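You operate a simulated robot arm through the tools that you are given. There is no shell and no other tool. Be economical: measure what you need, move in short steps, check, and stop when the job is done.

Carry out the task below with a simulated two-armed robot. There is one attempt and no reset: what you move stays moved.

JOB
Clean the blue magnetic block: switch it off, hold it down, lift the short bar off, wipe its poles.
Fine: the bar goes in the small blue bin; wipe with the grey rag and lay it back; leave the other block and the long bar.

It is judged by the outcome, as a careful person would: the job done as asked, and still so three seconds after it is handed in. It fails if anything else is knocked over, pushed out of place, dropped, spilled or broken.

ROBOT AND FRAMES
Two 6-joint arms with two-finger parallel grippers on one trunk, on a base that drives. Base frame: it is fixed to the floor where the robot stands at the start and does not move with it; the origin is under the middle of the robot, x ahead of it, y to its left, z up. Lengths are in mm, angles in degrees, forces in N, time in s.
The left shoulder is at the start at [60, 187, 1072], the right one opposite. With the tool pointing down near the work surface each hand reaches from about 220 to 620 mm from the robot's upright axis, wherever it stands, measured 20 degrees to its own side. Places, roughly: switch of the blue magnetic block [400, 0, 800]; small blue bin [400, 300, 700]; long steel bar [1250, -750, 1000]. Payload 1.57 kg a hand.
Tool frame (each hand has its own): the origin (TCP) lies between the finger pads and is the grasp point; the fingertips stand 30 mm ahead of it; z points along the fingers, y is the line along which they close. The gripper opens to 110 mm. The fingers are 24 mm wide and 12 mm thick; the gripper's body (48 by 112 mm) begins 78 mm behind the TCP.
Orientation is that of the tool frame in the base frame, as [roll, pitch, yaw] about the fixed x, y, z axes, in that order (R = Rz(yaw) Ry(pitch) Rx(roll)). With the fingers straight down and closing along the base's y, the tool's x points along the base's -x, its y along +y and its z along -z.

CONTROLS
- The arms move only by the tool arm_command. It takes "left_motion", "right_motion" or both (then of equal length, played together; a hand with none holds still); each is a list of rows, each a list of 2 entries, a list of its own where there are three numbers: the shift along the tool's x, y, z in mm, then the turn, a rotation vector about the tool's x, y, z in degrees. In form: [[[dx, dy, dz], [wx, wy, wz]], ...]. A call has 1 to 10 rows; each row shifts and turns the commanded pose from where the row before left it, along the tool's axes as they then stand. "left_gripper" and "right_gripper" are, for a hand that has rows, the opening, from 0 (shut) to 1 (fully open), set as the call begins (left out, the last holds). Rows are played at 5 a second. More than 50 mm and 8.6 degrees between two rows, or a gripper value outside its range, and nothing of the call is played. A pose out of reach is approached as far as the arm can. The call stops where the force on the tool passes 90 N (or 10 N more than at its start, if that is more) or the arm is blocked; 0.2 s more then pass. Each finger travels about 153 mm/s and halts on what it meets, pressing with about 29 N; the grip force reading is that of the motor and also rises with nothing between the fingers. The clock runs only during rows and for 0.2 s after the last one: add rows that do not move to give the fingers time. The reply holds the time, the measured pose of the TCP, the force on the tool along the base axes, the opening and the grip force, in the units named above and with some noise.
- Cameras (640 x 400 px; columns grow to the right, rows downward): "scene" is now at [12.1, 4.6, 1606]; the picture's right is [0.08, -1.00, 0.00], its down [-0.82, -0.07, -0.56] and it looks along [0.56, 0.04, -0.83] (base axes); focal length 261 px, centre (320, 200). "left" rides on the left gripper at [70, -16, -141] in its tool frame; the picture's right is [0.23, 0.97, 0.00], its down [-0.85, 0.20, -0.48] and it looks along [-0.47, 0.11, 0.88] (tool axes); focal length 222 px, centre (320, 200). "right" rides on the right gripper at [70, 16, -141] in its tool frame; the picture's right is [-0.23, 0.97, 0.00], its down [-0.86, -0.20, -0.48] and it looks along [-0.47, -0.11, 0.88] (tool axes); focal length 222 px, centre (320, 200). There is no depth. A picture from a camera that has moved, and an enlarged one, comes with that camera's place and axes in the base frame and with its lens.
- camera(camera): a new picture of that camera. It takes no simulated time.
- move_column(by): slides the trunk up (or, below 0, down) by that many mm; the arms and the scene camera ride with it, the base frame stays. It gives what a move gives, with no picture.
- base_move(legs): drives the robot by 1 to 6 legs, each [ahead, left, turn to the left] in mm, mm and degrees, along the robot's own axes; the way and the turn of a leg run together, so that a leg with both is an arc; at most 1500 mm and 180 degrees a leg. The arms and the cameras ride along, it lands a little off, and it stops where it bumps. It gives what a move gives.
- head_to(pan, tilt): turns the head with the scene camera to pan (to the left, within 86 degrees either way) and tilt (down, from -29 to 69), counted from straight ahead of the robot. It gives what a move gives.
- zoom(camera, box): a new picture of the part [left, top, right, bottom] of that camera's present view, enlarged. It takes no simulated time.
- sign_off(): hands the job in; it is judged then, once.

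Work in short steps. Places have to be worked out from the pictures, the camera data and where the tool is seen: move nearer, look again, correct. Check each grasp and each placing, and mend what went wrong. You have 120 turns and 92 pictures in all, those below and enlarged ones among them. Open the grippers and draw the arms clear of the work before you hand the job in, unless the task says otherwise; then end with one line.

The tools are called after "Call:" as a command line: name --argument value ..., lists and objects as JSON in quotes. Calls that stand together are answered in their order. arm_command: Moves the arms, as the interface text tells. Its arguments: {"type":"object","properties":{"left_motion":{"type":"array"},"left_gripper":{"type":"number"},"right_motion":{"type":"array"},"right_gripper":{"type":"number"}},"required":[]} The other tools are called the same way: move_column (by) slides the trunk up or down; base_move (legs) drives the base; head_to (pan, tilt) turns the head that bears the scene camera; camera (camera) takes a picture; zoom (camera, box) takes an enlarged picture of a part of a camera's view; sign_off () hands the job in.

At the start:

```text
time: 0.0
left_tcp_pos: [385.9, 129.6, 1039.0]
left_tool_rot: [180.0, -0.1, 180.0]
left_contact_force: [0.0, -0.6, 0.4]
left_finger_gap: 110.2
left_gripper_force: 0.0
right_tcp_pos: [354.8, -197.2, 1040.1]
right_tool_rot: [-180.0, 0.0, -180.0]
right_contact_force: [-0.3, -0.6, 0.3]
right_finger_gap: 110.1
right_gripper_force: 0.0
trunk travel left (down, up): [-700.0, 290.0]
robot x, y, heading: [-0.5, -2.2, -0.1]
head pan, tilt: [4.5, 55.8]
```

scene: 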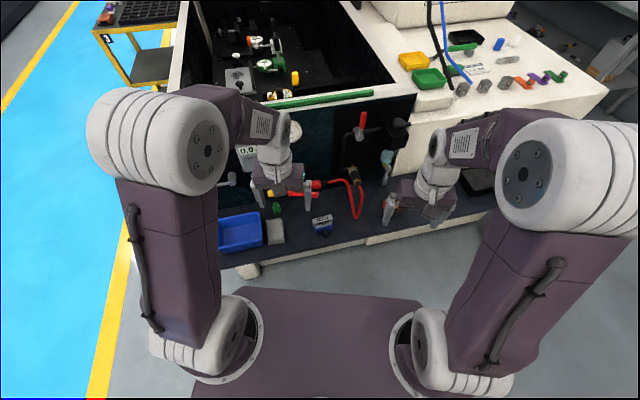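
right: 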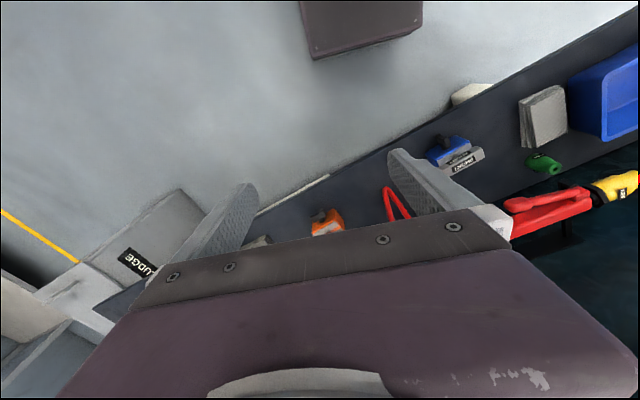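
left: 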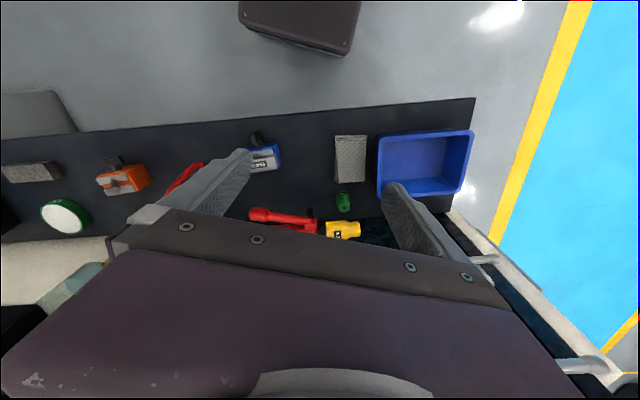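

The blue block sits near [400,0], with a grey rag and blue bin to its left and an orange block to the right. I zoom in to see details.

Call:
zoom --camera "scene" --box '[210, 170, 370, 270]'

Call:
zoom --camera "left" --box '[80, 90, 400, 290]'

Call:
zoom --camera "right" --box '[380, 80, 640, 240]'

```text
4.00 times, centred on (290, 220) of scene
camera zoom: at [12.1, 4.6, 1606.0], right [0.08, -1.0, 0.0], down [-0.82, -0.07, -0.56], along [0.56, 0.04, -0.83], focal length 1044 px, centre (440, 120)
```

zoom: 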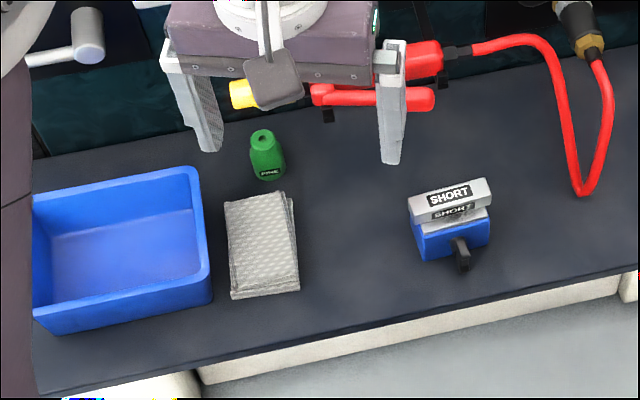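

```text
2.00 times, centred on (240, 190) of left
camera zoom: at [315.7, 112.2, 1178.7], right [-0.23, 0.97, 0.0], down [0.85, 0.2, 0.48], along [0.47, 0.11, -0.88], focal length 444 px, centre (480, 220)
```

zoom: 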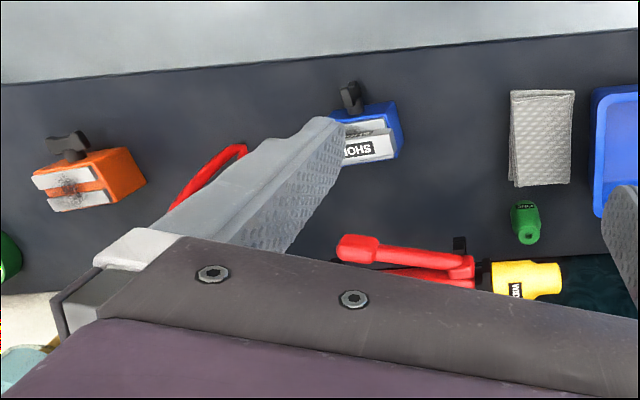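

```text
2.46 times, centred on (510, 160) of right
camera zoom: at [286.3, -181.4, 1180.8], right [0.23, 0.97, 0.0], down [0.86, -0.2, 0.48], along [0.47, -0.11, -0.88], focal length 547 px, centre (-148, 298)
```

zoom: 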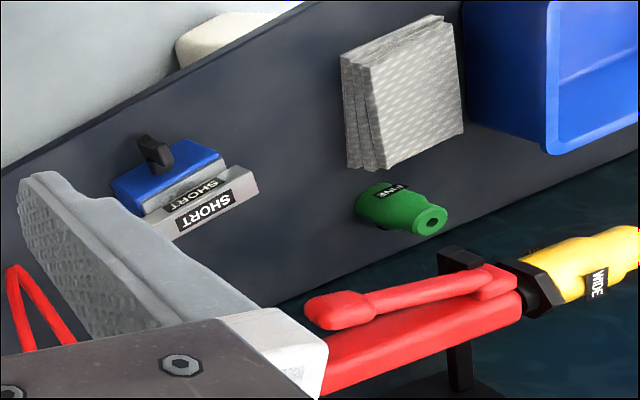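

I bring the left hand over the block to see it closely; rough place about [450, 25].

Call:
arm_command --left_motion '[[[0, -30, 35], [0, 0, 0]], [[0, -30, 35], [0, 0, 0]], [[0, -30, 35], [0, 0, 0]], [[0, -15, 35], [0, 0, 0]], [[0, 0, 0], [0, 0, 0]]]'

Call:
camera --camera "left"

Call:
zoom --camera "right" --box '[400, 110, 500, 190]'

```text
time: 1.2
left_tcp_pos: [385.7, 21.1, 897.2]
left_tool_rot: [-180.0, 0.2, -180.0]
left_contact_force: [0.5, 1.3, 0.1]
left_finger_gap: 110.1
left_gripper_force: 0.0
right_tcp_pos: [354.4, -195.2, 1040.5]
right_tool_rot: [180.0, 0.0, 180.0]
right_contact_force: [0.0, -0.4, -0.2]
right_finger_gap: 109.9
right_gripper_force: 0.1
trunk travel left (down, up): [-700.0, 290.0]
robot x, y, heading: [3.2, -1.7, -0.1]
head pan, tilt: [4.5, 55.8]
```

```text
85 pictures are left
camera left: at [315.3, 5.4, 1038.8], right [-0.23, 0.97, 0.0], down [0.85, 0.2, 0.48], along [0.47, 0.11, -0.88], focal length 222 px, centre (320, 200)
```

left: 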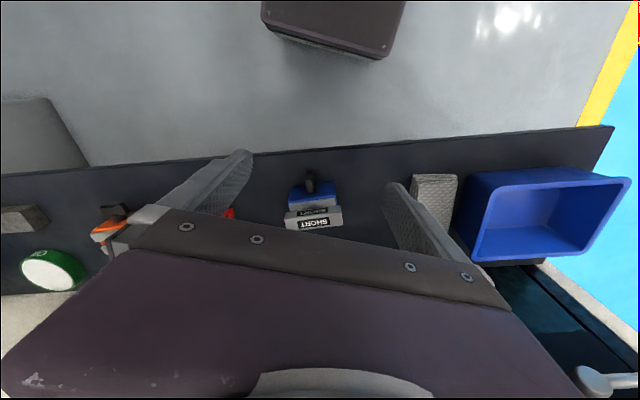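

```text
5.00 times, centred on (450, 150) of right
camera zoom: at [285.8, -181.0, 1181.1], right [0.23, 0.97, 0.0], down [0.85, -0.2, 0.48], along [0.47, -0.11, -0.88], focal length 1111 px, centre (-330, 450)
```

zoom: 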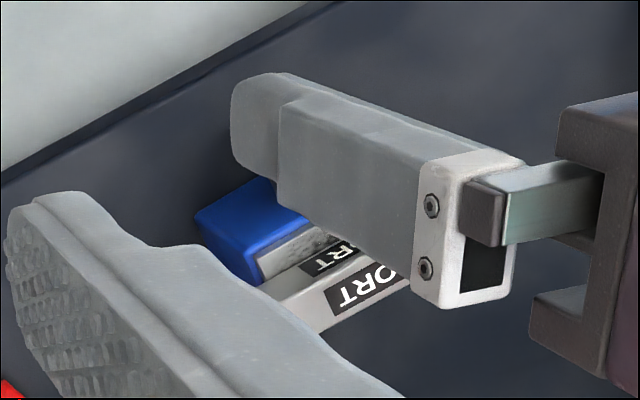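

The block is between the fingers; zoom in on it and on the orange block's switch for comparison.

Call:
zoom --camera "left" --box '[264, 160, 360, 240]'

Call:
zoom --camera "right" --box '[280, 190, 380, 250]'

Call:
zoom --camera "scene" --box '[300, 205, 348, 241]'

```text
5.00 times, centred on (312, 200) of left
camera zoom: at [315.3, 5.4, 1038.8], right [-0.23, 0.97, 0.0], down [0.85, 0.2, 0.48], along [0.47, 0.11, -0.88], focal length 1111 px, centre (360, 200)
```

zoom: 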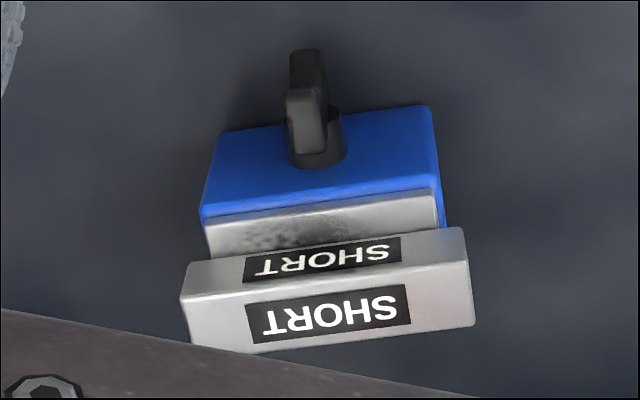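

```text
6.40 times, centred on (330, 220) of right
camera zoom: at [285.8, -181.0, 1181.1], right [0.23, 0.97, 0.0], down [0.85, -0.2, 0.48], along [0.47, -0.11, -0.88], focal length 1422 px, centre (256, 72)
```

zoom: 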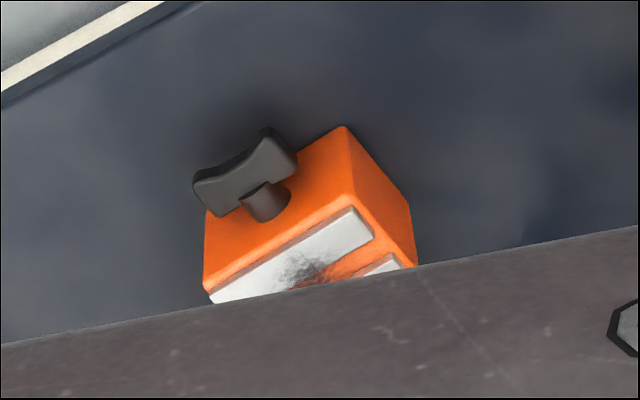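

```text
11.11 times, centred on (324, 223) of scene
camera zoom: at [11.5, 5.2, 1606.0], right [0.08, -1.0, 0.0], down [-0.82, -0.07, -0.56], along [0.56, 0.04, -0.83], focal length 2900 px, centre (276, -56)
```

zoom: 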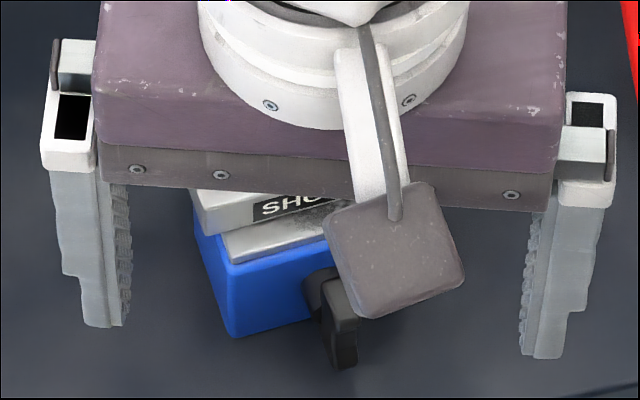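

Geometry so far: front face of the blue block runs from about (462,-2) to (440,55), 52 mm high, turned ~20° toward my right; the lever is vertical (on; the orange one, with nothing stuck to it, is horizontal). I retreat the left hand and back the base a bit so the right hand can come in horizontally along the switch axis.

Call:
arm_command --left_motion '[[[0, 0, -45], [0, 0, 0]], [[0, 20, -40], [0, 0, 0]], [[0, 45, -15], [0, 0, 0]], [[0, 45, 0], [0, 0, 0]], [[0, 45, 0], [0, 0, 0]], [[0, 45, 0], [0, 0, 0]]]'

Call:
base_move --legs '[[-80, 0, 0]]'

Call:
camera --camera "scene"

```text
time: 2.6
left_tcp_pos: [385.6, 224.9, 998.6]
left_tool_rot: [-179.9, 0.2, -180.0]
left_contact_force: [-0.3, -0.2, 0.1]
left_finger_gap: 109.8
left_gripper_force: 0.1
right_tcp_pos: [355.8, -195.1, 1038.9]
right_tool_rot: [-180.0, 0.0, 180.0]
right_contact_force: [-0.2, -0.4, -0.6]
right_finger_gap: 110.1
right_gripper_force: 0.1
trunk travel left (down, up): [-700.0, 290.0]
robot x, y, heading: [0.0, -1.5, -0.0]
head pan, tilt: [4.5, 55.8]
```

```text
time: 3.6
left_tcp_pos: [309.4, 223.6, 998.1]
left_tool_rot: [180.0, 0.0, -180.0]
left_contact_force: [-0.2, -0.8, -0.2]
left_finger_gap: 110.2
left_gripper_force: 0.0
right_tcp_pos: [278.1, -196.5, 1039.6]
right_tool_rot: [-180.0, -0.1, -179.9]
right_contact_force: [-0.1, 0.5, -0.2]
right_finger_gap: 109.8
right_gripper_force: 0.0
trunk travel left (down, up): [-700.0, 290.0]
robot x, y, heading: [-78.0, 1.9, -0.0]
head pan, tilt: [4.5, 55.8]
```

```text
80 pictures are left
camera scene: at [-64.6, 4.9, 1605.9], right [0.08, -1.0, 0.0], down [-0.82, -0.07, -0.56], along [0.56, 0.04, -0.83], focal length 261 px, centre (320, 200)
```

scene: 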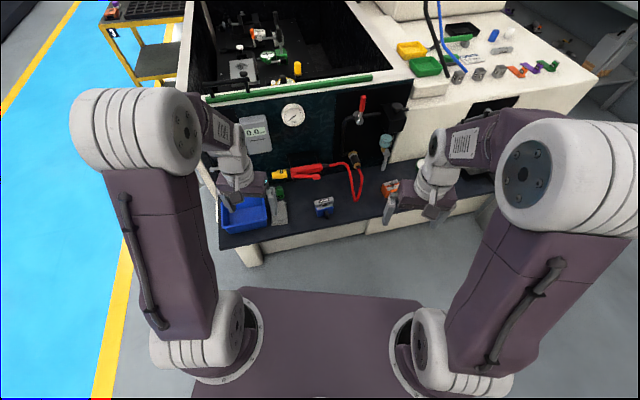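

Now a clear zoom at the block from the scene camera.

Call:
zoom --camera "scene" --box '[300, 190, 348, 220]'

```text
13.33 times, centred on (324, 205) of scene
camera zoom: at [-64.6, 4.9, 1605.9], right [0.08, -1.0, 0.0], down [-0.82, -0.07, -0.56], along [0.56, 0.04, -0.83], focal length 3480 px, centre (267, 133)
```

zoom: 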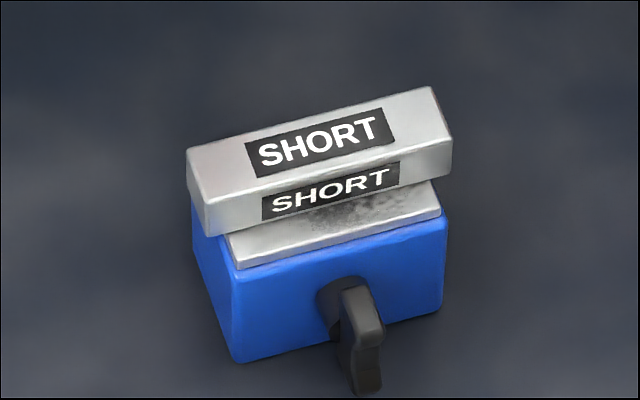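

Refined: switch axis points along about (0.93, 0.36, 0), lever centre ≈ (433,19,769), face centre ≈ (452,26). I move the right hand forward at safe height, and start turning it to horizontal.

Call:
arm_command --right_motion '[[[-35, 11, 22], [0, 0, 0]], [[-35, 11, 22], [0, 0, 0]], [[-35, 11, 22], [0, 0, 0]], [[-35, 11, 22], [0, 0, 0]], [[0, 0, 0], [0, -8.2, 0]], [[0, 0, 0], [0, -8.2, 0]], [[0, 0, 0], [0, -8.2, 0]], [[0, 0, 0], [0, -8.2, 0]], [[0, 0, 0], [0, -8.2, 0]]]' --right_gripper 0.4

```text
time: 5.7
left_tcp_pos: [308.4, 223.7, 998.2]
left_tool_rot: [180.0, 0.0, 179.9]
left_contact_force: [0.4, -0.3, -0.4]
left_finger_gap: 109.9
left_gripper_force: 0.1
right_tcp_pos: [416.9, -152.8, 951.0]
right_tool_rot: [-179.9, 41.0, 179.9]
right_contact_force: [0.3, 0.5, 0.2]
right_finger_gap: 43.9
right_gripper_force: 0.0
trunk travel left (down, up): [-700.0, 290.0]
robot x, y, heading: [-77.6, 0.3, 0.0]
head pan, tilt: [4.5, 55.8]
```

Works as expected; finish the pitch (49° more) and start the yaw (about tool x, −21°).

Call:
arm_command --right_motion '[[[0, 0, 0], [0, -8.2, 0]], [[0, 0, 0], [0, -8.2, 0]], [[0, 0, 0], [0, -8.2, 0]], [[0, 0, 0], [0, -8.2, 0]], [[0, 0, 0], [0, -8.2, 0]], [[0, 0, 0], [0, -8.0, 0]], [[0, 0, 0], [-7, 0, 0]], [[0, 0, 0], [-7, 0, 0]], [[0, 0, 0], [-7, 0, 0]]]'

Call:
camera --camera "scene"

```text
time: 7.7
left_tcp_pos: [311.1, 223.9, 997.8]
left_tool_rot: [180.0, -0.1, 179.9]
left_contact_force: [0.5, -0.1, 0.0]
left_finger_gap: 110.0
left_gripper_force: 0.1
right_tcp_pos: [646.0, -128.8, 1132.9]
right_tool_rot: [164.2, 89.7, -174.8]
right_contact_force: [0.5, -0.3, -0.4]
right_finger_gap: 43.8
right_gripper_force: 0.0
right hand out of reach, approached as far as the arm can: row 2, 3, 4, 5, 6, 7, 9
trunk travel left (down, up): [-700.0, 290.0]
robot x, y, heading: [-76.0, -0.8, -0.1]
head pan, tilt: [4.5, 55.8]
```

```text
78 pictures are left
camera scene: at [-64.9, 3.8, 1606.0], right [0.08, -1.0, 0.0], down [-0.82, -0.06, -0.56], along [0.56, 0.04, -0.83], focal length 261 px, centre (320, 200)
```

scene: 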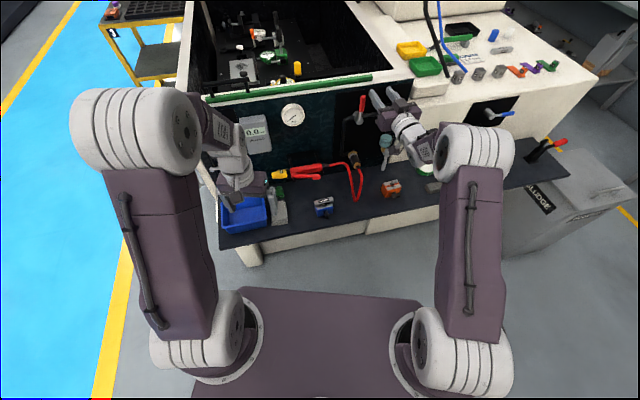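

The arm is too folded there, so the hand got pushed out forward (no contact). I undo the rotations step by step and watch whether it returns.

Call:
arm_command --right_motion '[[[0, 0, 0], [7, 0, 0]]]'

```text
time: 8.1
left_tcp_pos: [307.0, 224.5, 999.4]
left_tool_rot: [-179.9, 0.1, 179.9]
left_contact_force: [0.1, -0.7, 0.5]
left_finger_gap: 109.8
left_gripper_force: 0.1
right_tcp_pos: [643.0, -126.6, 1132.4]
right_tool_rot: [-69.0, 89.9, -55.1]
right_contact_force: [0.1, 0.6, 0.6]
right_finger_gap: 44.0
right_gripper_force: 0.0
trunk travel left (down, up): [-700.0, 290.0]
robot x, y, heading: [-76.2, 2.3, -0.1]
head pan, tilt: [4.5, 55.8]
```

The commanded pose now follows the achieved one, orientation is right. I pull the hand back from the wall and descend partway.

Call:
arm_command --right_motion '[[[0, 0, 0], [-7, 0, 0]], [[0, 14.7, -38.3], [0, 0, 0]], [[0, 14.7, -38.3], [0, 0, 0]], [[40, 14.7, -38.3], [0, 0, 0]]]'

```text
refused: row 4 steps farther than a row can; nothing moved
```

Call:
arm_command --right_motion '[[[0, 0, 0], [-7, 0, 0]], [[0, 14.7, -38.3], [0, 0, 0]], [[0, 14.7, -38.3], [0, 0, 0]], [[20, 14.7, -38.3], [0, 0, 0]], [[45, 0, 0], [0, 0, 0]], [[45, 0, 0], [0, 0, 0]]]'

```text
time: 9.4
left_tcp_pos: [291.9, 223.6, 1007.8]
left_tool_rot: [-180.0, 1.0, 179.9]
left_contact_force: [-0.8, -0.1, 0.1]
left_finger_gap: 109.9
left_gripper_force: 0.0
right_tcp_pos: [642.5, -111.3, 1141.4]
right_tool_rot: [-9.6, 85.9, 11.4]
right_contact_force: [-21.9, -10.1, 85.7]
right_finger_gap: 42.4
right_gripper_force: 0.0
right hand out of reach, approached as far as the arm can: row 2, 3, 4, 5, 6
trunk travel left (down, up): [-700.0, 290.0]
robot x, y, heading: [-84.7, -2.3, -0.2]
head pan, tilt: [4.5, 55.8]
```

Something is pressing on the right hand (86 N upward). I stop and look.

Call:
camera --camera "scene"

Call:
camera --camera "right"

Call:
zoom --camera "scene" --box '[350, 80, 530, 210]'

```text
77 pictures are left
camera scene: at [-92.4, 5.8, 1607.9], right [0.08, -1.0, 0.0], down [-0.81, -0.06, -0.58], along [0.57, 0.04, -0.82], focal length 261 px, centre (320, 200)
```

scene: 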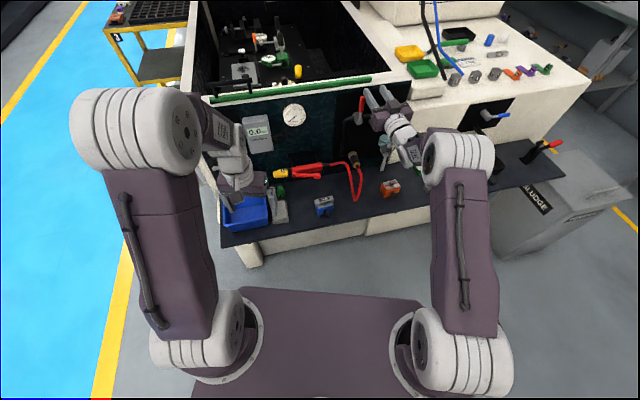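

```text
76 pictures are left
camera right: at [510.3, -146.9, 1059.9], right [-0.37, 0.91, 0.21], down [-0.43, -0.37, 0.82], along [0.82, 0.21, 0.53], focal length 222 px, centre (320, 200)
```

right: 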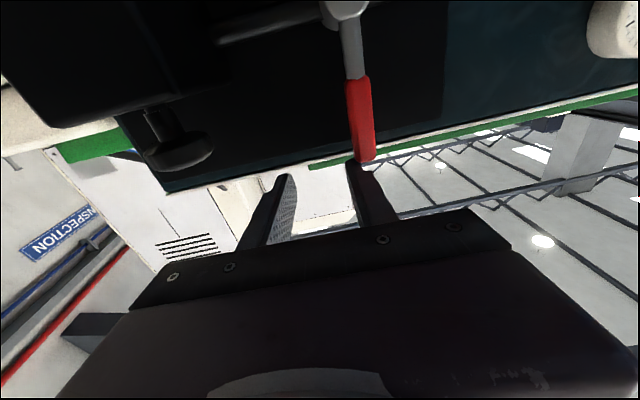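

```text
3.08 times, centred on (440, 145) of scene
camera zoom: at [-92.4, 5.8, 1607.9], right [0.08, -1.0, 0.0], down [-0.81, -0.06, -0.58], along [0.57, 0.04, -0.82], focal length 803 px, centre (-49, 369)
```

zoom: 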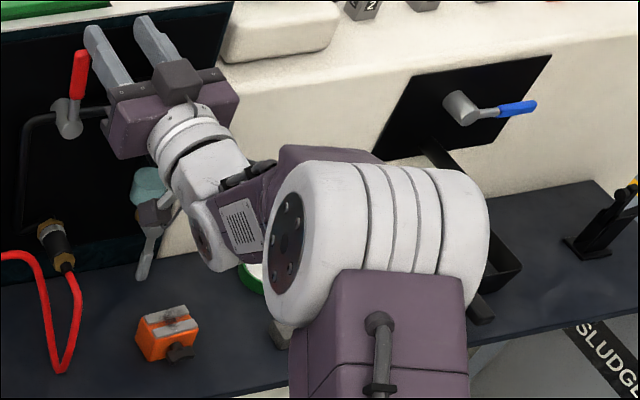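

The hand is pressing down on something at the machine's front (the robot even tilted slightly). I lift straight up a little to relieve it.

Call:
arm_command --right_motion '[[[-15, 0, 0], [0, 0, 0]], [[-15, 0, 0], [0, 0, 0]]]'

Call:
zoom --camera "scene" --box '[330, 70, 490, 200]'

```text
time: 10.1
left_tcp_pos: [298.9, 221.3, 1002.8]
left_tool_rot: [179.9, 0.7, -180.0]
left_contact_force: [-0.4, 0.0, -1.1]
left_finger_gap: 110.3
left_gripper_force: 0.1
right_tcp_pos: [646.0, -111.8, 1139.5]
right_tool_rot: [-13.3, 88.9, 8.0]
right_contact_force: [-31.4, -9.6, 32.0]
right_finger_gap: 46.1
right_gripper_force: 0.7
trunk travel left (down, up): [-700.0, 290.0]
robot x, y, heading: [-79.9, -0.5, 0.2]
head pan, tilt: [4.5, 55.8]
```

```text
3.08 times, centred on (410, 135) of scene
camera zoom: at [-82.4, 2.1, 1605.4], right [0.08, -1.0, 0.0], down [-0.82, -0.06, -0.57], along [0.57, 0.05, -0.82], focal length 803 px, centre (43, 400)
```

zoom: 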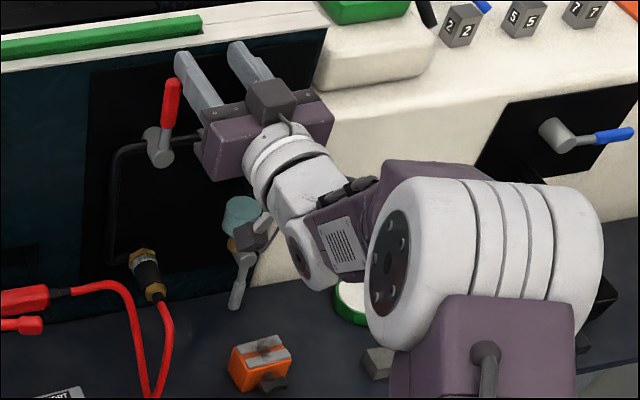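

Force dropped to ~45 N; keep lifting and retreat a little.

Call:
arm_command --right_motion '[[[-15, 0, -5], [0, 0, 0]], [[-15, 0, -5], [0, 0, 0]], [[-15, 0, -5], [0, 0, 0]]]'

```text
time: 10.8
left_tcp_pos: [307.6, 223.4, 998.8]
left_tool_rot: [-179.9, 0.0, -180.0]
left_contact_force: [0.0, 0.4, 0.1]
left_finger_gap: 109.8
left_gripper_force: 0.1
right_tcp_pos: [640.7, -115.6, 1177.9]
right_tool_rot: [-166.9, 89.9, -146.0]
right_contact_force: [-0.1, -0.8, 0.2]
right_finger_gap: 43.8
right_gripper_force: 0.1
trunk travel left (down, up): [-700.0, 290.0]
robot x, y, heading: [-80.2, -2.4, 0.1]
head pan, tilt: [4.5, 55.8]
```

Free of contact. I back the base 250 mm so the arm can be reconfigured away from the machine.

Call:
base_move --legs '[[-250, 0, 0]]'

Call:
camera --camera "scene"

```text
time: 12.7
left_tcp_pos: [63.5, 224.2, 998.1]
left_tool_rot: [-179.9, 0.0, -180.0]
left_contact_force: [-0.1, 0.2, -0.2]
left_finger_gap: 110.1
left_gripper_force: 0.0
right_tcp_pos: [397.8, -115.4, 1176.6]
right_tool_rot: [137.7, 90.0, 158.9]
right_contact_force: [0.6, -0.2, 0.0]
right_finger_gap: 44.0
right_gripper_force: 0.0
trunk travel left (down, up): [-700.0, 290.0]
robot x, y, heading: [-321.4, 0.6, -0.1]
head pan, tilt: [4.5, 55.8]
```

```text
73 pictures are left
camera scene: at [-310.2, 4.7, 1605.9], right [0.08, -1.0, 0.0], down [-0.82, -0.07, -0.56], along [0.56, 0.04, -0.83], focal length 261 px, centre (320, 200)
```

scene: 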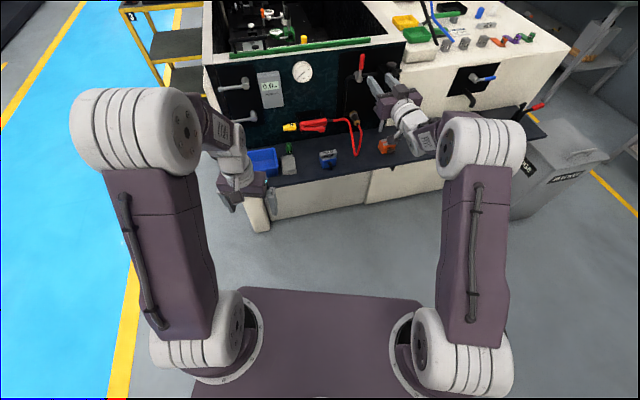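

Machine looks undisturbed. Horizontal reach seems possible only far out near shoulder height, so I'll lower the trunk and use the hand extended. First back 70 mm more, then lower by 380.

Call:
base_move --legs '[[-70, 0, 0]]'

Call:
move_column --by -380

Call:
camera --camera "scene"

Call:
camera --camera "right"

```text
time: 13.7
left_tcp_pos: [-5.1, 223.5, 998.7]
left_tool_rot: [-179.9, 0.1, -180.0]
left_contact_force: [0.9, 0.1, 0.3]
left_finger_gap: 109.9
left_gripper_force: 0.1
right_tcp_pos: [330.5, -115.3, 1174.9]
right_tool_rot: [150.1, 89.8, 171.1]
right_contact_force: [-0.3, 0.4, -0.1]
right_finger_gap: 43.9
right_gripper_force: 0.1
trunk travel left (down, up): [-700.0, 290.0]
robot x, y, heading: [-393.6, -3.6, 0.1]
head pan, tilt: [4.5, 55.8]
```

```text
time: 17.3
left_tcp_pos: [-7.2, 223.1, 618.3]
left_tool_rot: [180.0, 0.2, -180.0]
left_contact_force: [0.4, -0.3, -0.2]
left_finger_gap: 110.1
left_gripper_force: 0.0
right_tcp_pos: [327.1, -114.9, 796.8]
right_tool_rot: [-58.2, 89.9, -37.1]
right_contact_force: [-0.6, -0.1, 0.0]
right_finger_gap: 44.4
right_gripper_force: 0.2
trunk travel left (down, up): [-320.0, 670.0]
robot x, y, heading: [-391.6, 1.1, -0.2]
head pan, tilt: [4.5, 55.8]
```

```text
72 pictures are left
camera scene: at [-380.5, 4.6, 1226.0], right [0.08, -1.0, 0.0], down [-0.82, -0.07, -0.56], along [0.56, 0.04, -0.83], focal length 261 px, centre (320, 200)
```

scene: 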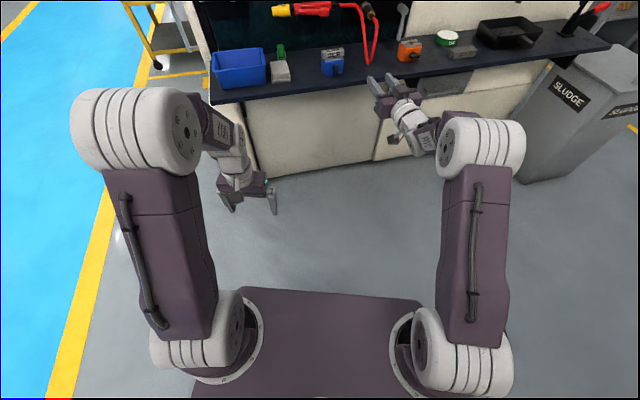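

```text
71 pictures are left
camera right: at [190.4, -151.8, 726.5], right [-0.35, 0.91, 0.23], down [-0.37, -0.36, 0.86], along [0.86, 0.21, 0.47], focal length 222 px, centre (320, 200)
```

right: 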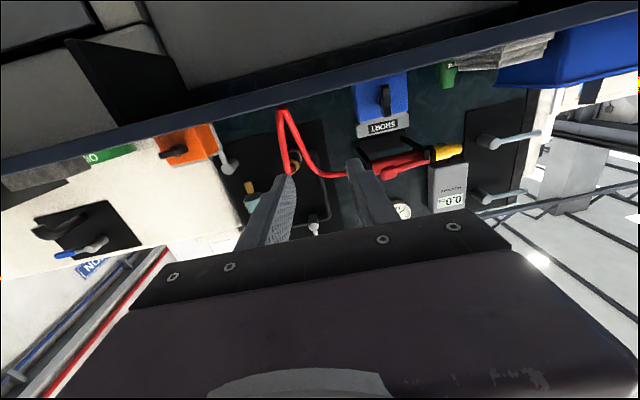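

Perfect: the hand is horizontal, yaw 21°, in front of the bench; base and column can do the translation. Zoom to re-measure the knob from both cameras.

Call:
zoom --camera "scene" --box '[308, 40, 356, 80]'

Call:
zoom --camera "right" --box '[340, 60, 436, 150]'

```text
10.00 times, centred on (332, 60) of scene
camera zoom: at [-380.5, 4.6, 1226.0], right [0.08, -1.0, 0.0], down [-0.82, -0.07, -0.56], along [0.56, 0.04, -0.83], focal length 2610 px, centre (200, 1600)
```

zoom: 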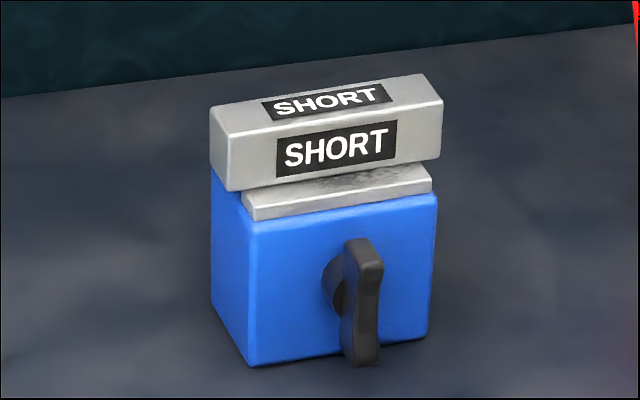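

```text
4.44 times, centred on (388, 105) of right
camera zoom: at [190.4, -151.8, 726.5], right [-0.35, 0.91, 0.23], down [-0.37, -0.36, 0.86], along [0.86, 0.21, 0.47], focal length 987 px, centre (18, 622)
```

zoom: 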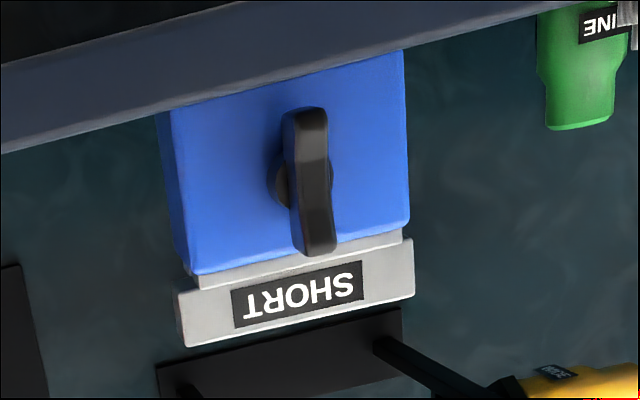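

Consistent: lever centre ≈ (432,17,768). I shift base left 98 and ahead 15, and lower 29 to line up ~75 mm in front of the lever.

Call:
base_move --legs '[[15, 98, 0]]'

Call:
move_column --by -28

Call:
camera --camera "right"

Call:
zoom --camera "scene" --box '[320, 20, 440, 110]'

```text
time: 18.5
left_tcp_pos: [8.0, 323.0, 617.9]
left_tool_rot: [-179.9, 0.0, -179.8]
left_contact_force: [0.4, 0.4, -0.7]
left_finger_gap: 109.8
left_gripper_force: 0.0
right_tcp_pos: [343.1, -15.8, 796.0]
right_tool_rot: [-149.4, 89.9, -128.3]
right_contact_force: [0.0, 0.5, -1.3]
right_finger_gap: 43.9
right_gripper_force: 0.0
trunk travel left (down, up): [-320.0, 670.0]
robot x, y, heading: [-382.4, 97.9, -0.2]
head pan, tilt: [4.5, 55.8]
```

```text
time: 19.2
left_tcp_pos: [7.8, 321.3, 590.6]
left_tool_rot: [-180.0, 0.1, -180.0]
left_contact_force: [-0.1, -0.8, -0.7]
left_finger_gap: 109.9
left_gripper_force: 0.1
right_tcp_pos: [343.1, -17.0, 768.9]
right_tool_rot: [-77.5, 90.0, -56.5]
right_contact_force: [0.8, 0.7, 0.1]
right_finger_gap: 44.1
right_gripper_force: 0.1
trunk travel left (down, up): [-292.0, 698.0]
robot x, y, heading: [-378.4, 97.3, 0.2]
head pan, tilt: [4.5, 55.8]
```

```text
68 pictures are left
camera right: at [205.4, -54.3, 698.6], right [-0.35, 0.91, 0.23], down [-0.37, -0.36, 0.86], along [0.86, 0.21, 0.47], focal length 222 px, centre (320, 200)
```

right: 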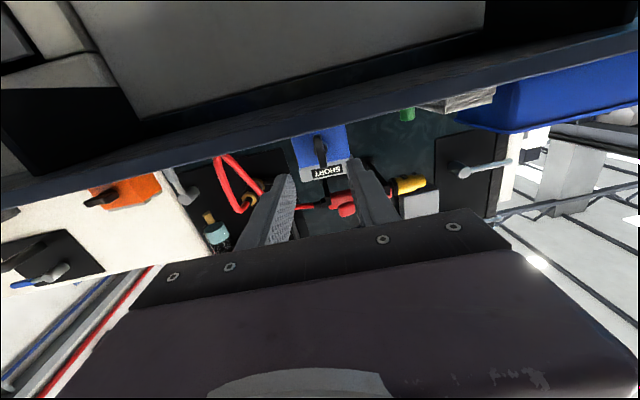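

```text
4.44 times, centred on (380, 65) of scene
camera zoom: at [-365.8, 101.6, 1197.9], right [0.08, -1.0, 0.0], down [-0.82, -0.07, -0.56], along [0.56, 0.05, -0.83], focal length 1160 px, centre (53, 800)
```

zoom: 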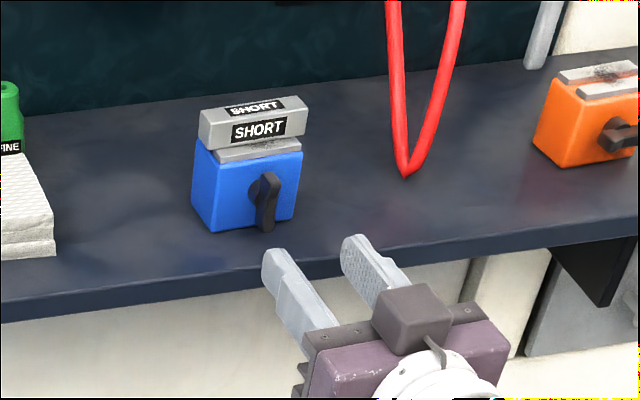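

Aligned with the axis. I drive ahead along the tool axis, 55 of ~75 mm, then check.

Call:
base_move --legs '[[51, 20, 0]]'

Call:
zoom --camera "scene" --box '[320, 30, 420, 110]'

Call:
zoom --camera "right" --box '[230, 90, 420, 250]'

```text
time: 20.1
left_tcp_pos: [59.4, 340.3, 590.5]
left_tool_rot: [-179.9, 0.0, -179.9]
left_contact_force: [0.5, 1.2, 0.0]
left_finger_gap: 110.0
left_gripper_force: 0.0
right_tcp_pos: [394.8, 3.8, 767.4]
right_tool_rot: [160.7, 89.9, -178.2]
right_contact_force: [-0.4, 0.4, -0.1]
right_finger_gap: 43.9
right_gripper_force: 0.1
trunk travel left (down, up): [-292.0, 698.0]
robot x, y, heading: [-325.8, 114.9, 0.2]
head pan, tilt: [4.5, 55.8]
```

```text
5.00 times, centred on (370, 70) of scene
camera zoom: at [-313.4, 122.0, 1197.9], right [0.08, -1.0, 0.0], down [-0.82, -0.07, -0.56], along [0.56, 0.05, -0.83], focal length 1305 px, centre (70, 850)
```

zoom: 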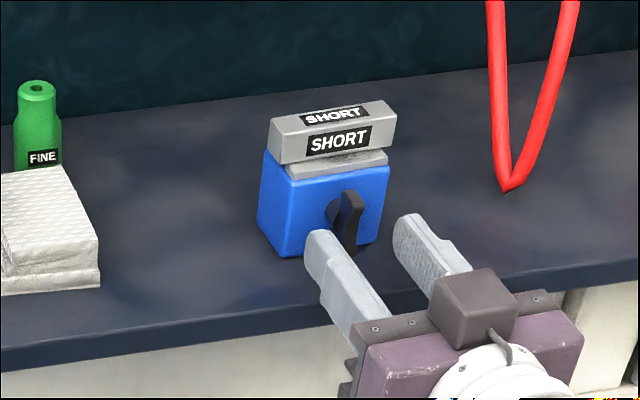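

```text
2.50 times, centred on (325, 170) of right
camera zoom: at [257.2, -33.7, 697.9], right [-0.35, 0.91, 0.23], down [-0.37, -0.36, 0.86], along [0.86, 0.21, 0.46], focal length 555 px, centre (308, 275)
```

zoom: 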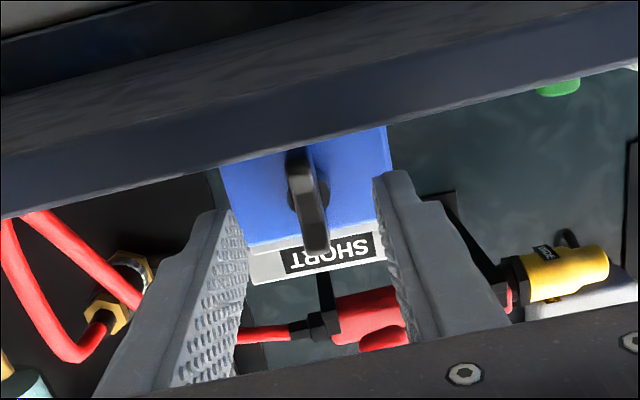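

Lever is centred between the fingers. Advance the last ~18 mm and close the fingers.

Call:
base_move --legs '[[17, 7, 0]]'

Call:
zoom --camera "right" --box '[230, 90, 420, 250]'

```text
time: 20.9
left_tcp_pos: [77.4, 347.5, 589.9]
left_tool_rot: [-179.9, 0.0, -180.0]
left_contact_force: [0.2, 0.6, -0.8]
left_finger_gap: 110.0
left_gripper_force: 0.0
right_tcp_pos: [410.9, 10.4, 766.9]
right_tool_rot: [160.6, 89.8, -178.4]
right_contact_force: [0.2, -0.9, 0.4]
right_finger_gap: 44.1
right_gripper_force: 0.1
trunk travel left (down, up): [-292.0, 698.0]
robot x, y, heading: [-305.8, 122.0, 0.1]
head pan, tilt: [4.5, 55.8]
```

```text
2.50 times, centred on (325, 170) of right
camera zoom: at [274.2, -26.7, 697.9], right [-0.35, 0.91, 0.23], down [-0.37, -0.36, 0.86], along [0.86, 0.21, 0.46], focal length 555 px, centre (308, 275)
```

zoom: 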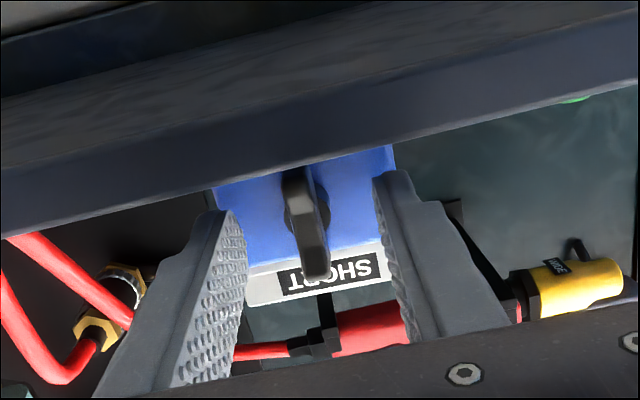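

Still centred. Close on the lever.

Call:
arm_command --right_motion '[[[0, 0, 0], [0, 0, 0]], [[0, 0, 0], [0, 0, 0]]]' --right_gripper 0.0

Call:
zoom --camera "scene" --box '[320, 30, 420, 110]'

```text
time: 21.5
left_tcp_pos: [77.0, 347.5, 590.1]
left_tool_rot: [-179.9, 0.0, -179.9]
left_contact_force: [-0.2, 0.1, 0.5]
left_finger_gap: 110.1
left_gripper_force: 0.1
right_tcp_pos: [410.5, 10.2, 768.3]
right_tool_rot: [-56.4, 90.0, -35.3]
right_contact_force: [-1.4, 0.3, 0.7]
right_finger_gap: 8.4
right_gripper_force: 28.0
trunk travel left (down, up): [-292.0, 698.0]
robot x, y, heading: [-311.4, 122.4, 0.2]
head pan, tilt: [4.5, 55.8]
```

```text
5.00 times, centred on (370, 70) of scene
camera zoom: at [-297.6, 128.8, 1198.0], right [0.08, -1.0, 0.0], down [-0.82, -0.07, -0.56], along [0.56, 0.05, -0.83], focal length 1305 px, centre (70, 850)
```

zoom: 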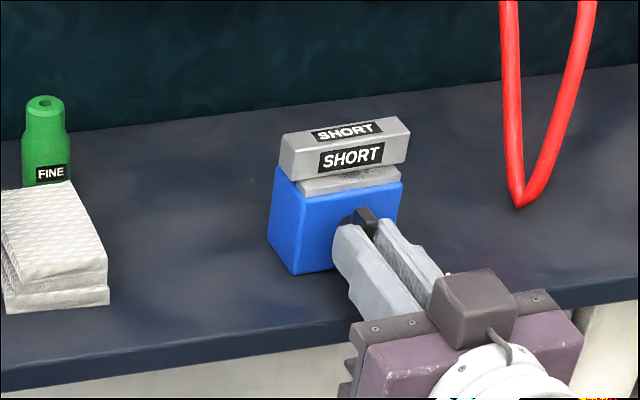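

Lever held (8.4 mm). I try turning clockwise (about +tool z) by 24° and check.

Call:
arm_command --right_motion '[[[0, 0, 0], [0, 0, 6]], [[0, 0, 0], [0, 0, 6]], [[0, 0, 0], [0, 0, 6]], [[0, 0, 0], [0, 0, 6]]]'

Call:
zoom --camera "scene" --box '[320, 30, 420, 110]'

```text
time: 22.5
left_tcp_pos: [76.2, 348.7, 591.5]
left_tool_rot: [180.0, 0.2, -179.9]
left_contact_force: [1.1, -0.1, -0.1]
left_finger_gap: 110.1
left_gripper_force: 0.0
right_tcp_pos: [410.5, 8.0, 772.3]
right_tool_rot: [89.3, 65.9, 110.4]
right_contact_force: [6.0, -9.3, 16.3]
right_finger_gap: 14.1
right_gripper_force: 29.3
trunk travel left (down, up): [-292.0, 698.0]
robot x, y, heading: [-310.6, 125.5, 0.1]
head pan, tilt: [4.5, 55.8]
```

```text
5.00 times, centred on (370, 70) of scene
camera zoom: at [-299.4, 127.9, 1198.1], right [0.08, -1.0, 0.0], down [-0.82, -0.07, -0.56], along [0.56, 0.05, -0.83], focal length 1305 px, centre (70, 850)
```

zoom: 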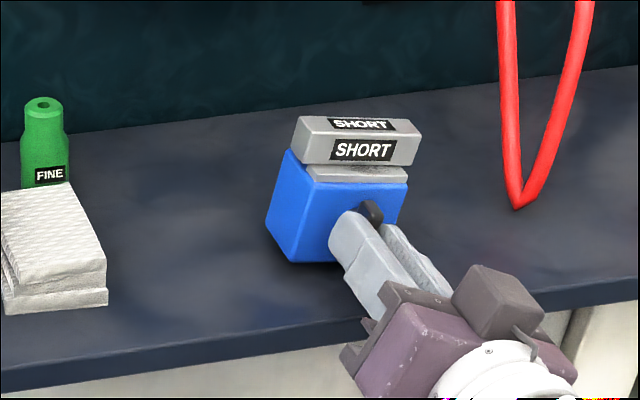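

The block itself rolls – that's the stop; wrong direction. I turn back and then the other way.

Call:
arm_command --right_motion '[[[0, 0, 0], [0, 0, -6]], [[0, 0, 0], [0, 0, -6]], [[0, 0, 0], [0, 0, -6]], [[0, 0, 0], [0, 0, -6]]]'

Call:
zoom --camera "scene" --box '[320, 30, 420, 110]'

```text
time: 23.5
left_tcp_pos: [77.1, 349.8, 590.7]
left_tool_rot: [-180.0, 0.1, -179.9]
left_contact_force: [0.5, 0.0, 0.1]
left_finger_gap: 110.0
left_gripper_force: 0.1
right_tcp_pos: [410.3, 10.9, 765.7]
right_tool_rot: [-179.9, 89.6, -158.7]
right_contact_force: [-2.0, 2.1, -0.7]
right_finger_gap: 8.3
right_gripper_force: 27.0
trunk travel left (down, up): [-292.0, 698.0]
robot x, y, heading: [-308.5, 124.3, -0.1]
head pan, tilt: [4.5, 55.8]
```

```text
5.00 times, centred on (370, 70) of scene
camera zoom: at [-297.7, 129.2, 1197.8], right [0.08, -1.0, 0.0], down [-0.82, -0.07, -0.56], along [0.56, 0.05, -0.83], focal length 1305 px, centre (70, 850)
```

zoom: 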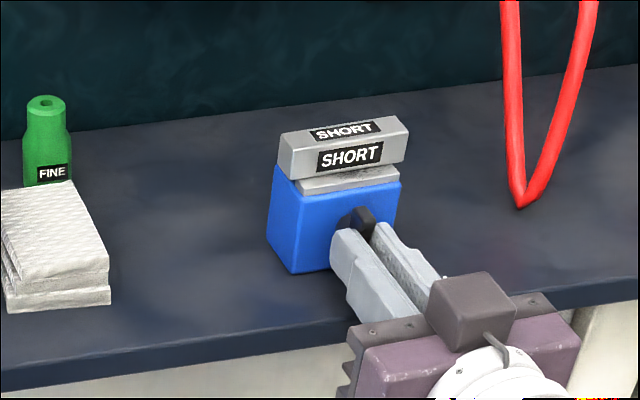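

Back flat. Now counter-clockwise 24° and check.

Call:
arm_command --right_motion '[[[0, 0, 0], [0, 0, -6]], [[0, 0, 0], [0, 0, -6]], [[0, 0, 0], [0, 0, -6]], [[0, 0, 0], [0, 0, -6]]]'

Call:
zoom --camera "scene" --box '[320, 30, 420, 110]'

```text
time: 24.5
left_tcp_pos: [77.6, 347.3, 590.0]
left_tool_rot: [180.0, 0.0, -179.9]
left_contact_force: [-0.4, 0.1, -0.2]
left_finger_gap: 110.0
left_gripper_force: 0.0
right_tcp_pos: [412.2, 9.5, 766.4]
right_tool_rot: [-90.3, 66.0, -69.2]
right_contact_force: [-0.3, -0.4, -6.0]
right_finger_gap: 8.4
right_gripper_force: 26.9
trunk travel left (down, up): [-292.0, 698.0]
robot x, y, heading: [-310.0, 124.6, 0.1]
head pan, tilt: [4.5, 55.8]
```

```text
5.00 times, centred on (370, 70) of scene
camera zoom: at [-296.3, 128.6, 1197.9], right [0.08, -1.0, 0.0], down [-0.82, -0.07, -0.56], along [0.56, 0.05, -0.83], focal length 1305 px, centre (70, 850)
```

zoom: 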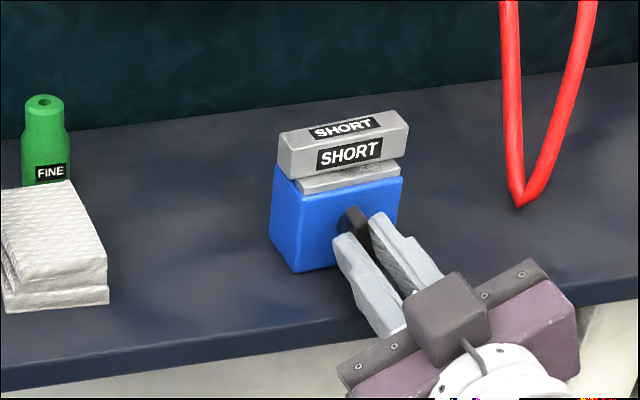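

The lever turns and the block stays. Continue another 48°, then check (bench clearance of gripper body looks fine as it's off the edge).

Call:
arm_command --right_motion '[[[0, 0, 0], [0, 0, -6]], [[0, 0, 0], [0, 0, -6]], [[0, 0, 0], [0, 0, -6]], [[0, 0, 0], [0, 0, -6]], [[0, 0, 0], [0, 0, -6]], [[0, 0, 0], [0, 0, -6]], [[0, 0, 0], [0, 0, -6]], [[0, 0, 0], [0, 0, -6]]]'

Call:
zoom --camera "scene" --box '[320, 30, 420, 110]'

```text
time: 26.3
left_tcp_pos: [77.8, 347.7, 590.9]
left_tool_rot: [-180.0, 0.0, -179.9]
left_contact_force: [-0.1, -0.2, 0.7]
left_finger_gap: 110.2
left_gripper_force: 0.0
right_tcp_pos: [410.4, 9.9, 767.5]
right_tool_rot: [-90.2, 18.0, -68.8]
right_contact_force: [-0.1, -0.4, -4.9]
right_finger_gap: 8.4
right_gripper_force: 27.6
trunk travel left (down, up): [-292.0, 698.0]
robot x, y, heading: [-310.9, 122.8, 0.1]
head pan, tilt: [4.5, 55.8]
```

```text
5.00 times, centred on (370, 70) of scene
camera zoom: at [-296.4, 128.6, 1197.9], right [0.08, -1.0, 0.0], down [-0.82, -0.07, -0.56], along [0.56, 0.05, -0.83], focal length 1305 px, centre (70, 850)
```

zoom: 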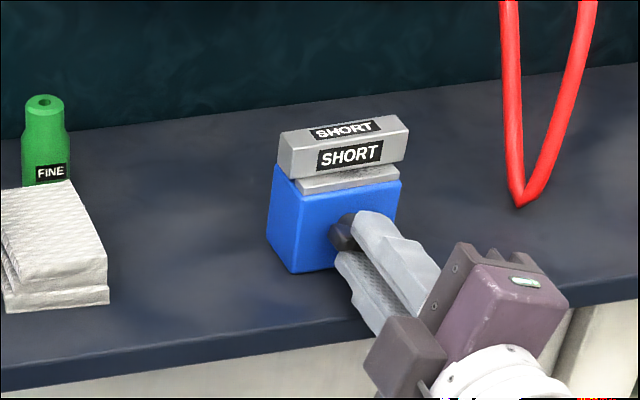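

Going well; the remaining 18° to horizontal.

Call:
arm_command --right_motion '[[[0, 0, 0], [0, 0, -6]], [[0, 0, 0], [0, 0, -6]], [[0, 0, 0], [0, 0, -6]], [[0, 0, 0], [0, 0, 0]]]'

Call:
zoom --camera "scene" --box '[320, 30, 420, 110]'

```text
time: 27.3
left_tcp_pos: [77.1, 348.3, 590.3]
left_tool_rot: [180.0, 0.0, -179.9]
left_contact_force: [-0.6, 0.3, 0.1]
left_finger_gap: 110.2
left_gripper_force: 0.0
right_tcp_pos: [411.4, 9.9, 768.6]
right_tool_rot: [-90.0, 0.0, -68.9]
right_contact_force: [-1.4, 0.7, -3.8]
right_finger_gap: 8.1
right_gripper_force: 27.4
trunk travel left (down, up): [-292.0, 698.0]
robot x, y, heading: [-308.8, 122.3, 0.1]
head pan, tilt: [4.5, 55.8]
```

```text
5.00 times, centred on (370, 70) of scene
camera zoom: at [-296.9, 128.7, 1198.0], right [0.08, -1.0, 0.0], down [-0.82, -0.07, -0.56], along [0.56, 0.05, -0.83], focal length 1305 px, centre (70, 850)
```

zoom: 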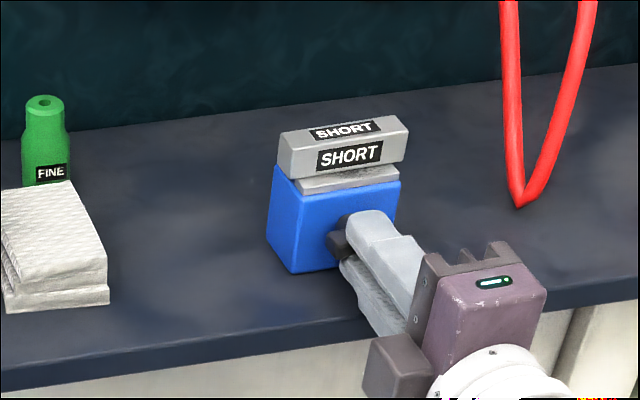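

Lever is horizontal now. Open slightly (staying above the bench), back off along the axis.

Call:
arm_command --right_motion '[[[0, 0, 0], [0, 0, 0]], [[0, 0, 0], [0, 0, 0]]]' --right_gripper 0.19

Call:
base_move --legs '[[-112, -43, 0]]'

Call:
zoom --camera "scene" --box '[300, 20, 440, 120]'

```text
time: 27.9
left_tcp_pos: [76.1, 347.6, 590.1]
left_tool_rot: [-180.0, 0.2, -179.9]
left_contact_force: [-0.2, -0.7, -0.4]
left_finger_gap: 109.9
left_gripper_force: 0.1
right_tcp_pos: [411.1, 9.8, 768.7]
right_tool_rot: [-90.0, 0.0, -68.9]
right_contact_force: [0.0, 0.9, 0.1]
right_finger_gap: 20.7
right_gripper_force: 0.0
trunk travel left (down, up): [-292.0, 698.0]
robot x, y, heading: [-311.4, 122.1, 0.3]
head pan, tilt: [4.5, 55.8]
```

```text
time: 29.2
left_tcp_pos: [-34.3, 305.1, 591.4]
left_tool_rot: [-179.9, 0.1, -179.9]
left_contact_force: [-0.6, 0.2, -0.2]
left_finger_gap: 109.9
left_gripper_force: 0.0
right_tcp_pos: [299.5, -31.6, 768.5]
right_tool_rot: [-89.9, 0.0, -68.8]
right_contact_force: [-1.1, -0.1, 0.9]
right_finger_gap: 20.8
right_gripper_force: 0.0
trunk travel left (down, up): [-292.0, 698.0]
robot x, y, heading: [-418.4, 80.7, 0.1]
head pan, tilt: [4.5, 55.8]
```

```text
4.00 times, centred on (370, 70) of scene
camera zoom: at [-408.8, 85.0, 1198.0], right [0.08, -1.0, 0.0], down [-0.82, -0.07, -0.56], along [0.56, 0.05, -0.83], focal length 1044 px, centre (120, 720)
```

zoom: 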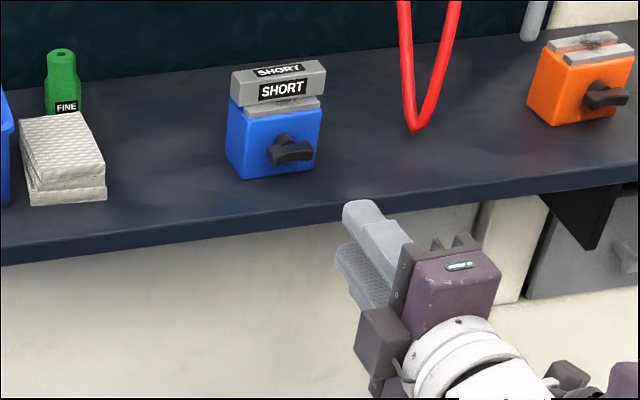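

Switch lever is horizontal like the orange one — off. Undo the wrist roll, then raise the trunk.

Call:
arm_command --right_motion '[[[0, 0, -5], [0, 0, 8.2]], [[0, 0, 0], [0, 0, 8.2]], [[0, 0, 0], [0, 0, 8.2]], [[0, 0, 0], [0, 0, 8.2]], [[0, 0, 0], [0, 0, 8.2]], [[0, 0, 0], [0, 0, 8.2]], [[0, 0, 0], [0, 0, 8.2]], [[0, 0, 0], [0, 0, 8.2]], [[0, 0, 0], [0, 0, 8.2]], [[0, 0, 0], [0, 0, 8.2]]]'

Call:
move_column --by 408

```text
time: 31.4
left_tcp_pos: [-34.3, 305.3, 590.8]
left_tool_rot: [180.0, 0.1, -179.9]
left_contact_force: [-0.5, -0.3, 0.3]
left_finger_gap: 110.0
left_gripper_force: 0.1
right_tcp_pos: [296.2, -34.5, 769.0]
right_tool_rot: [-90.2, 82.2, -69.0]
right_contact_force: [0.1, 0.4, -0.1]
right_finger_gap: 20.8
right_gripper_force: 0.0
trunk travel left (down, up): [-292.0, 698.0]
robot x, y, heading: [-419.4, 81.7, -0.0]
head pan, tilt: [4.5, 55.8]
```

```text
refused: 408 is not a number from -400 to 400
```

Raise by 400 and finish the roll, then pitch the tool back toward down by ~45°.

Call:
move_column --by 400

Call:
arm_command --right_motion '[[[0, 0, 0], [0, 0, 8]], [[0, 0, 0], [0, 7.5, 0]], [[0, 0, 0], [0, 7.5, 0]], [[0, 0, 0], [0, 7.5, 0]], [[0, 0, 0], [0, 7.5, 0]], [[0, 0, 0], [0, 7.5, 0]], [[0, 0, 0], [0, 7.5, 0]]]' --right_gripper 0.75

```text
time: 35.2
left_tcp_pos: [-34.1, 303.8, 990.5]
left_tool_rot: [-180.0, 0.1, -179.7]
left_contact_force: [-0.3, -0.6, -1.0]
left_finger_gap: 110.1
left_gripper_force: 0.1
right_tcp_pos: [296.1, -35.4, 1168.1]
right_tool_rot: [-90.2, 82.0, -69.0]
right_contact_force: [0.3, 0.3, -0.3]
right_finger_gap: 21.1
right_gripper_force: 0.0
trunk travel left (down, up): [-692.0, 298.0]
robot x, y, heading: [-420.6, 83.2, 0.4]
head pan, tilt: [4.5, 55.8]
```

```text
time: 36.8
left_tcp_pos: [-33.9, 304.9, 990.1]
left_tool_rot: [180.0, 0.0, -179.7]
left_contact_force: [-0.1, -0.4, 0.5]
left_finger_gap: 109.8
left_gripper_force: 0.1
right_tcp_pos: [297.4, -34.8, 1167.6]
right_tool_rot: [180.0, 44.9, -158.9]
right_contact_force: [-0.4, 0.5, -0.7]
right_finger_gap: 82.5
right_gripper_force: 0.1
trunk travel left (down, up): [-692.0, 298.0]
robot x, y, heading: [-423.7, 83.0, 0.1]
head pan, tilt: [4.5, 55.8]
```

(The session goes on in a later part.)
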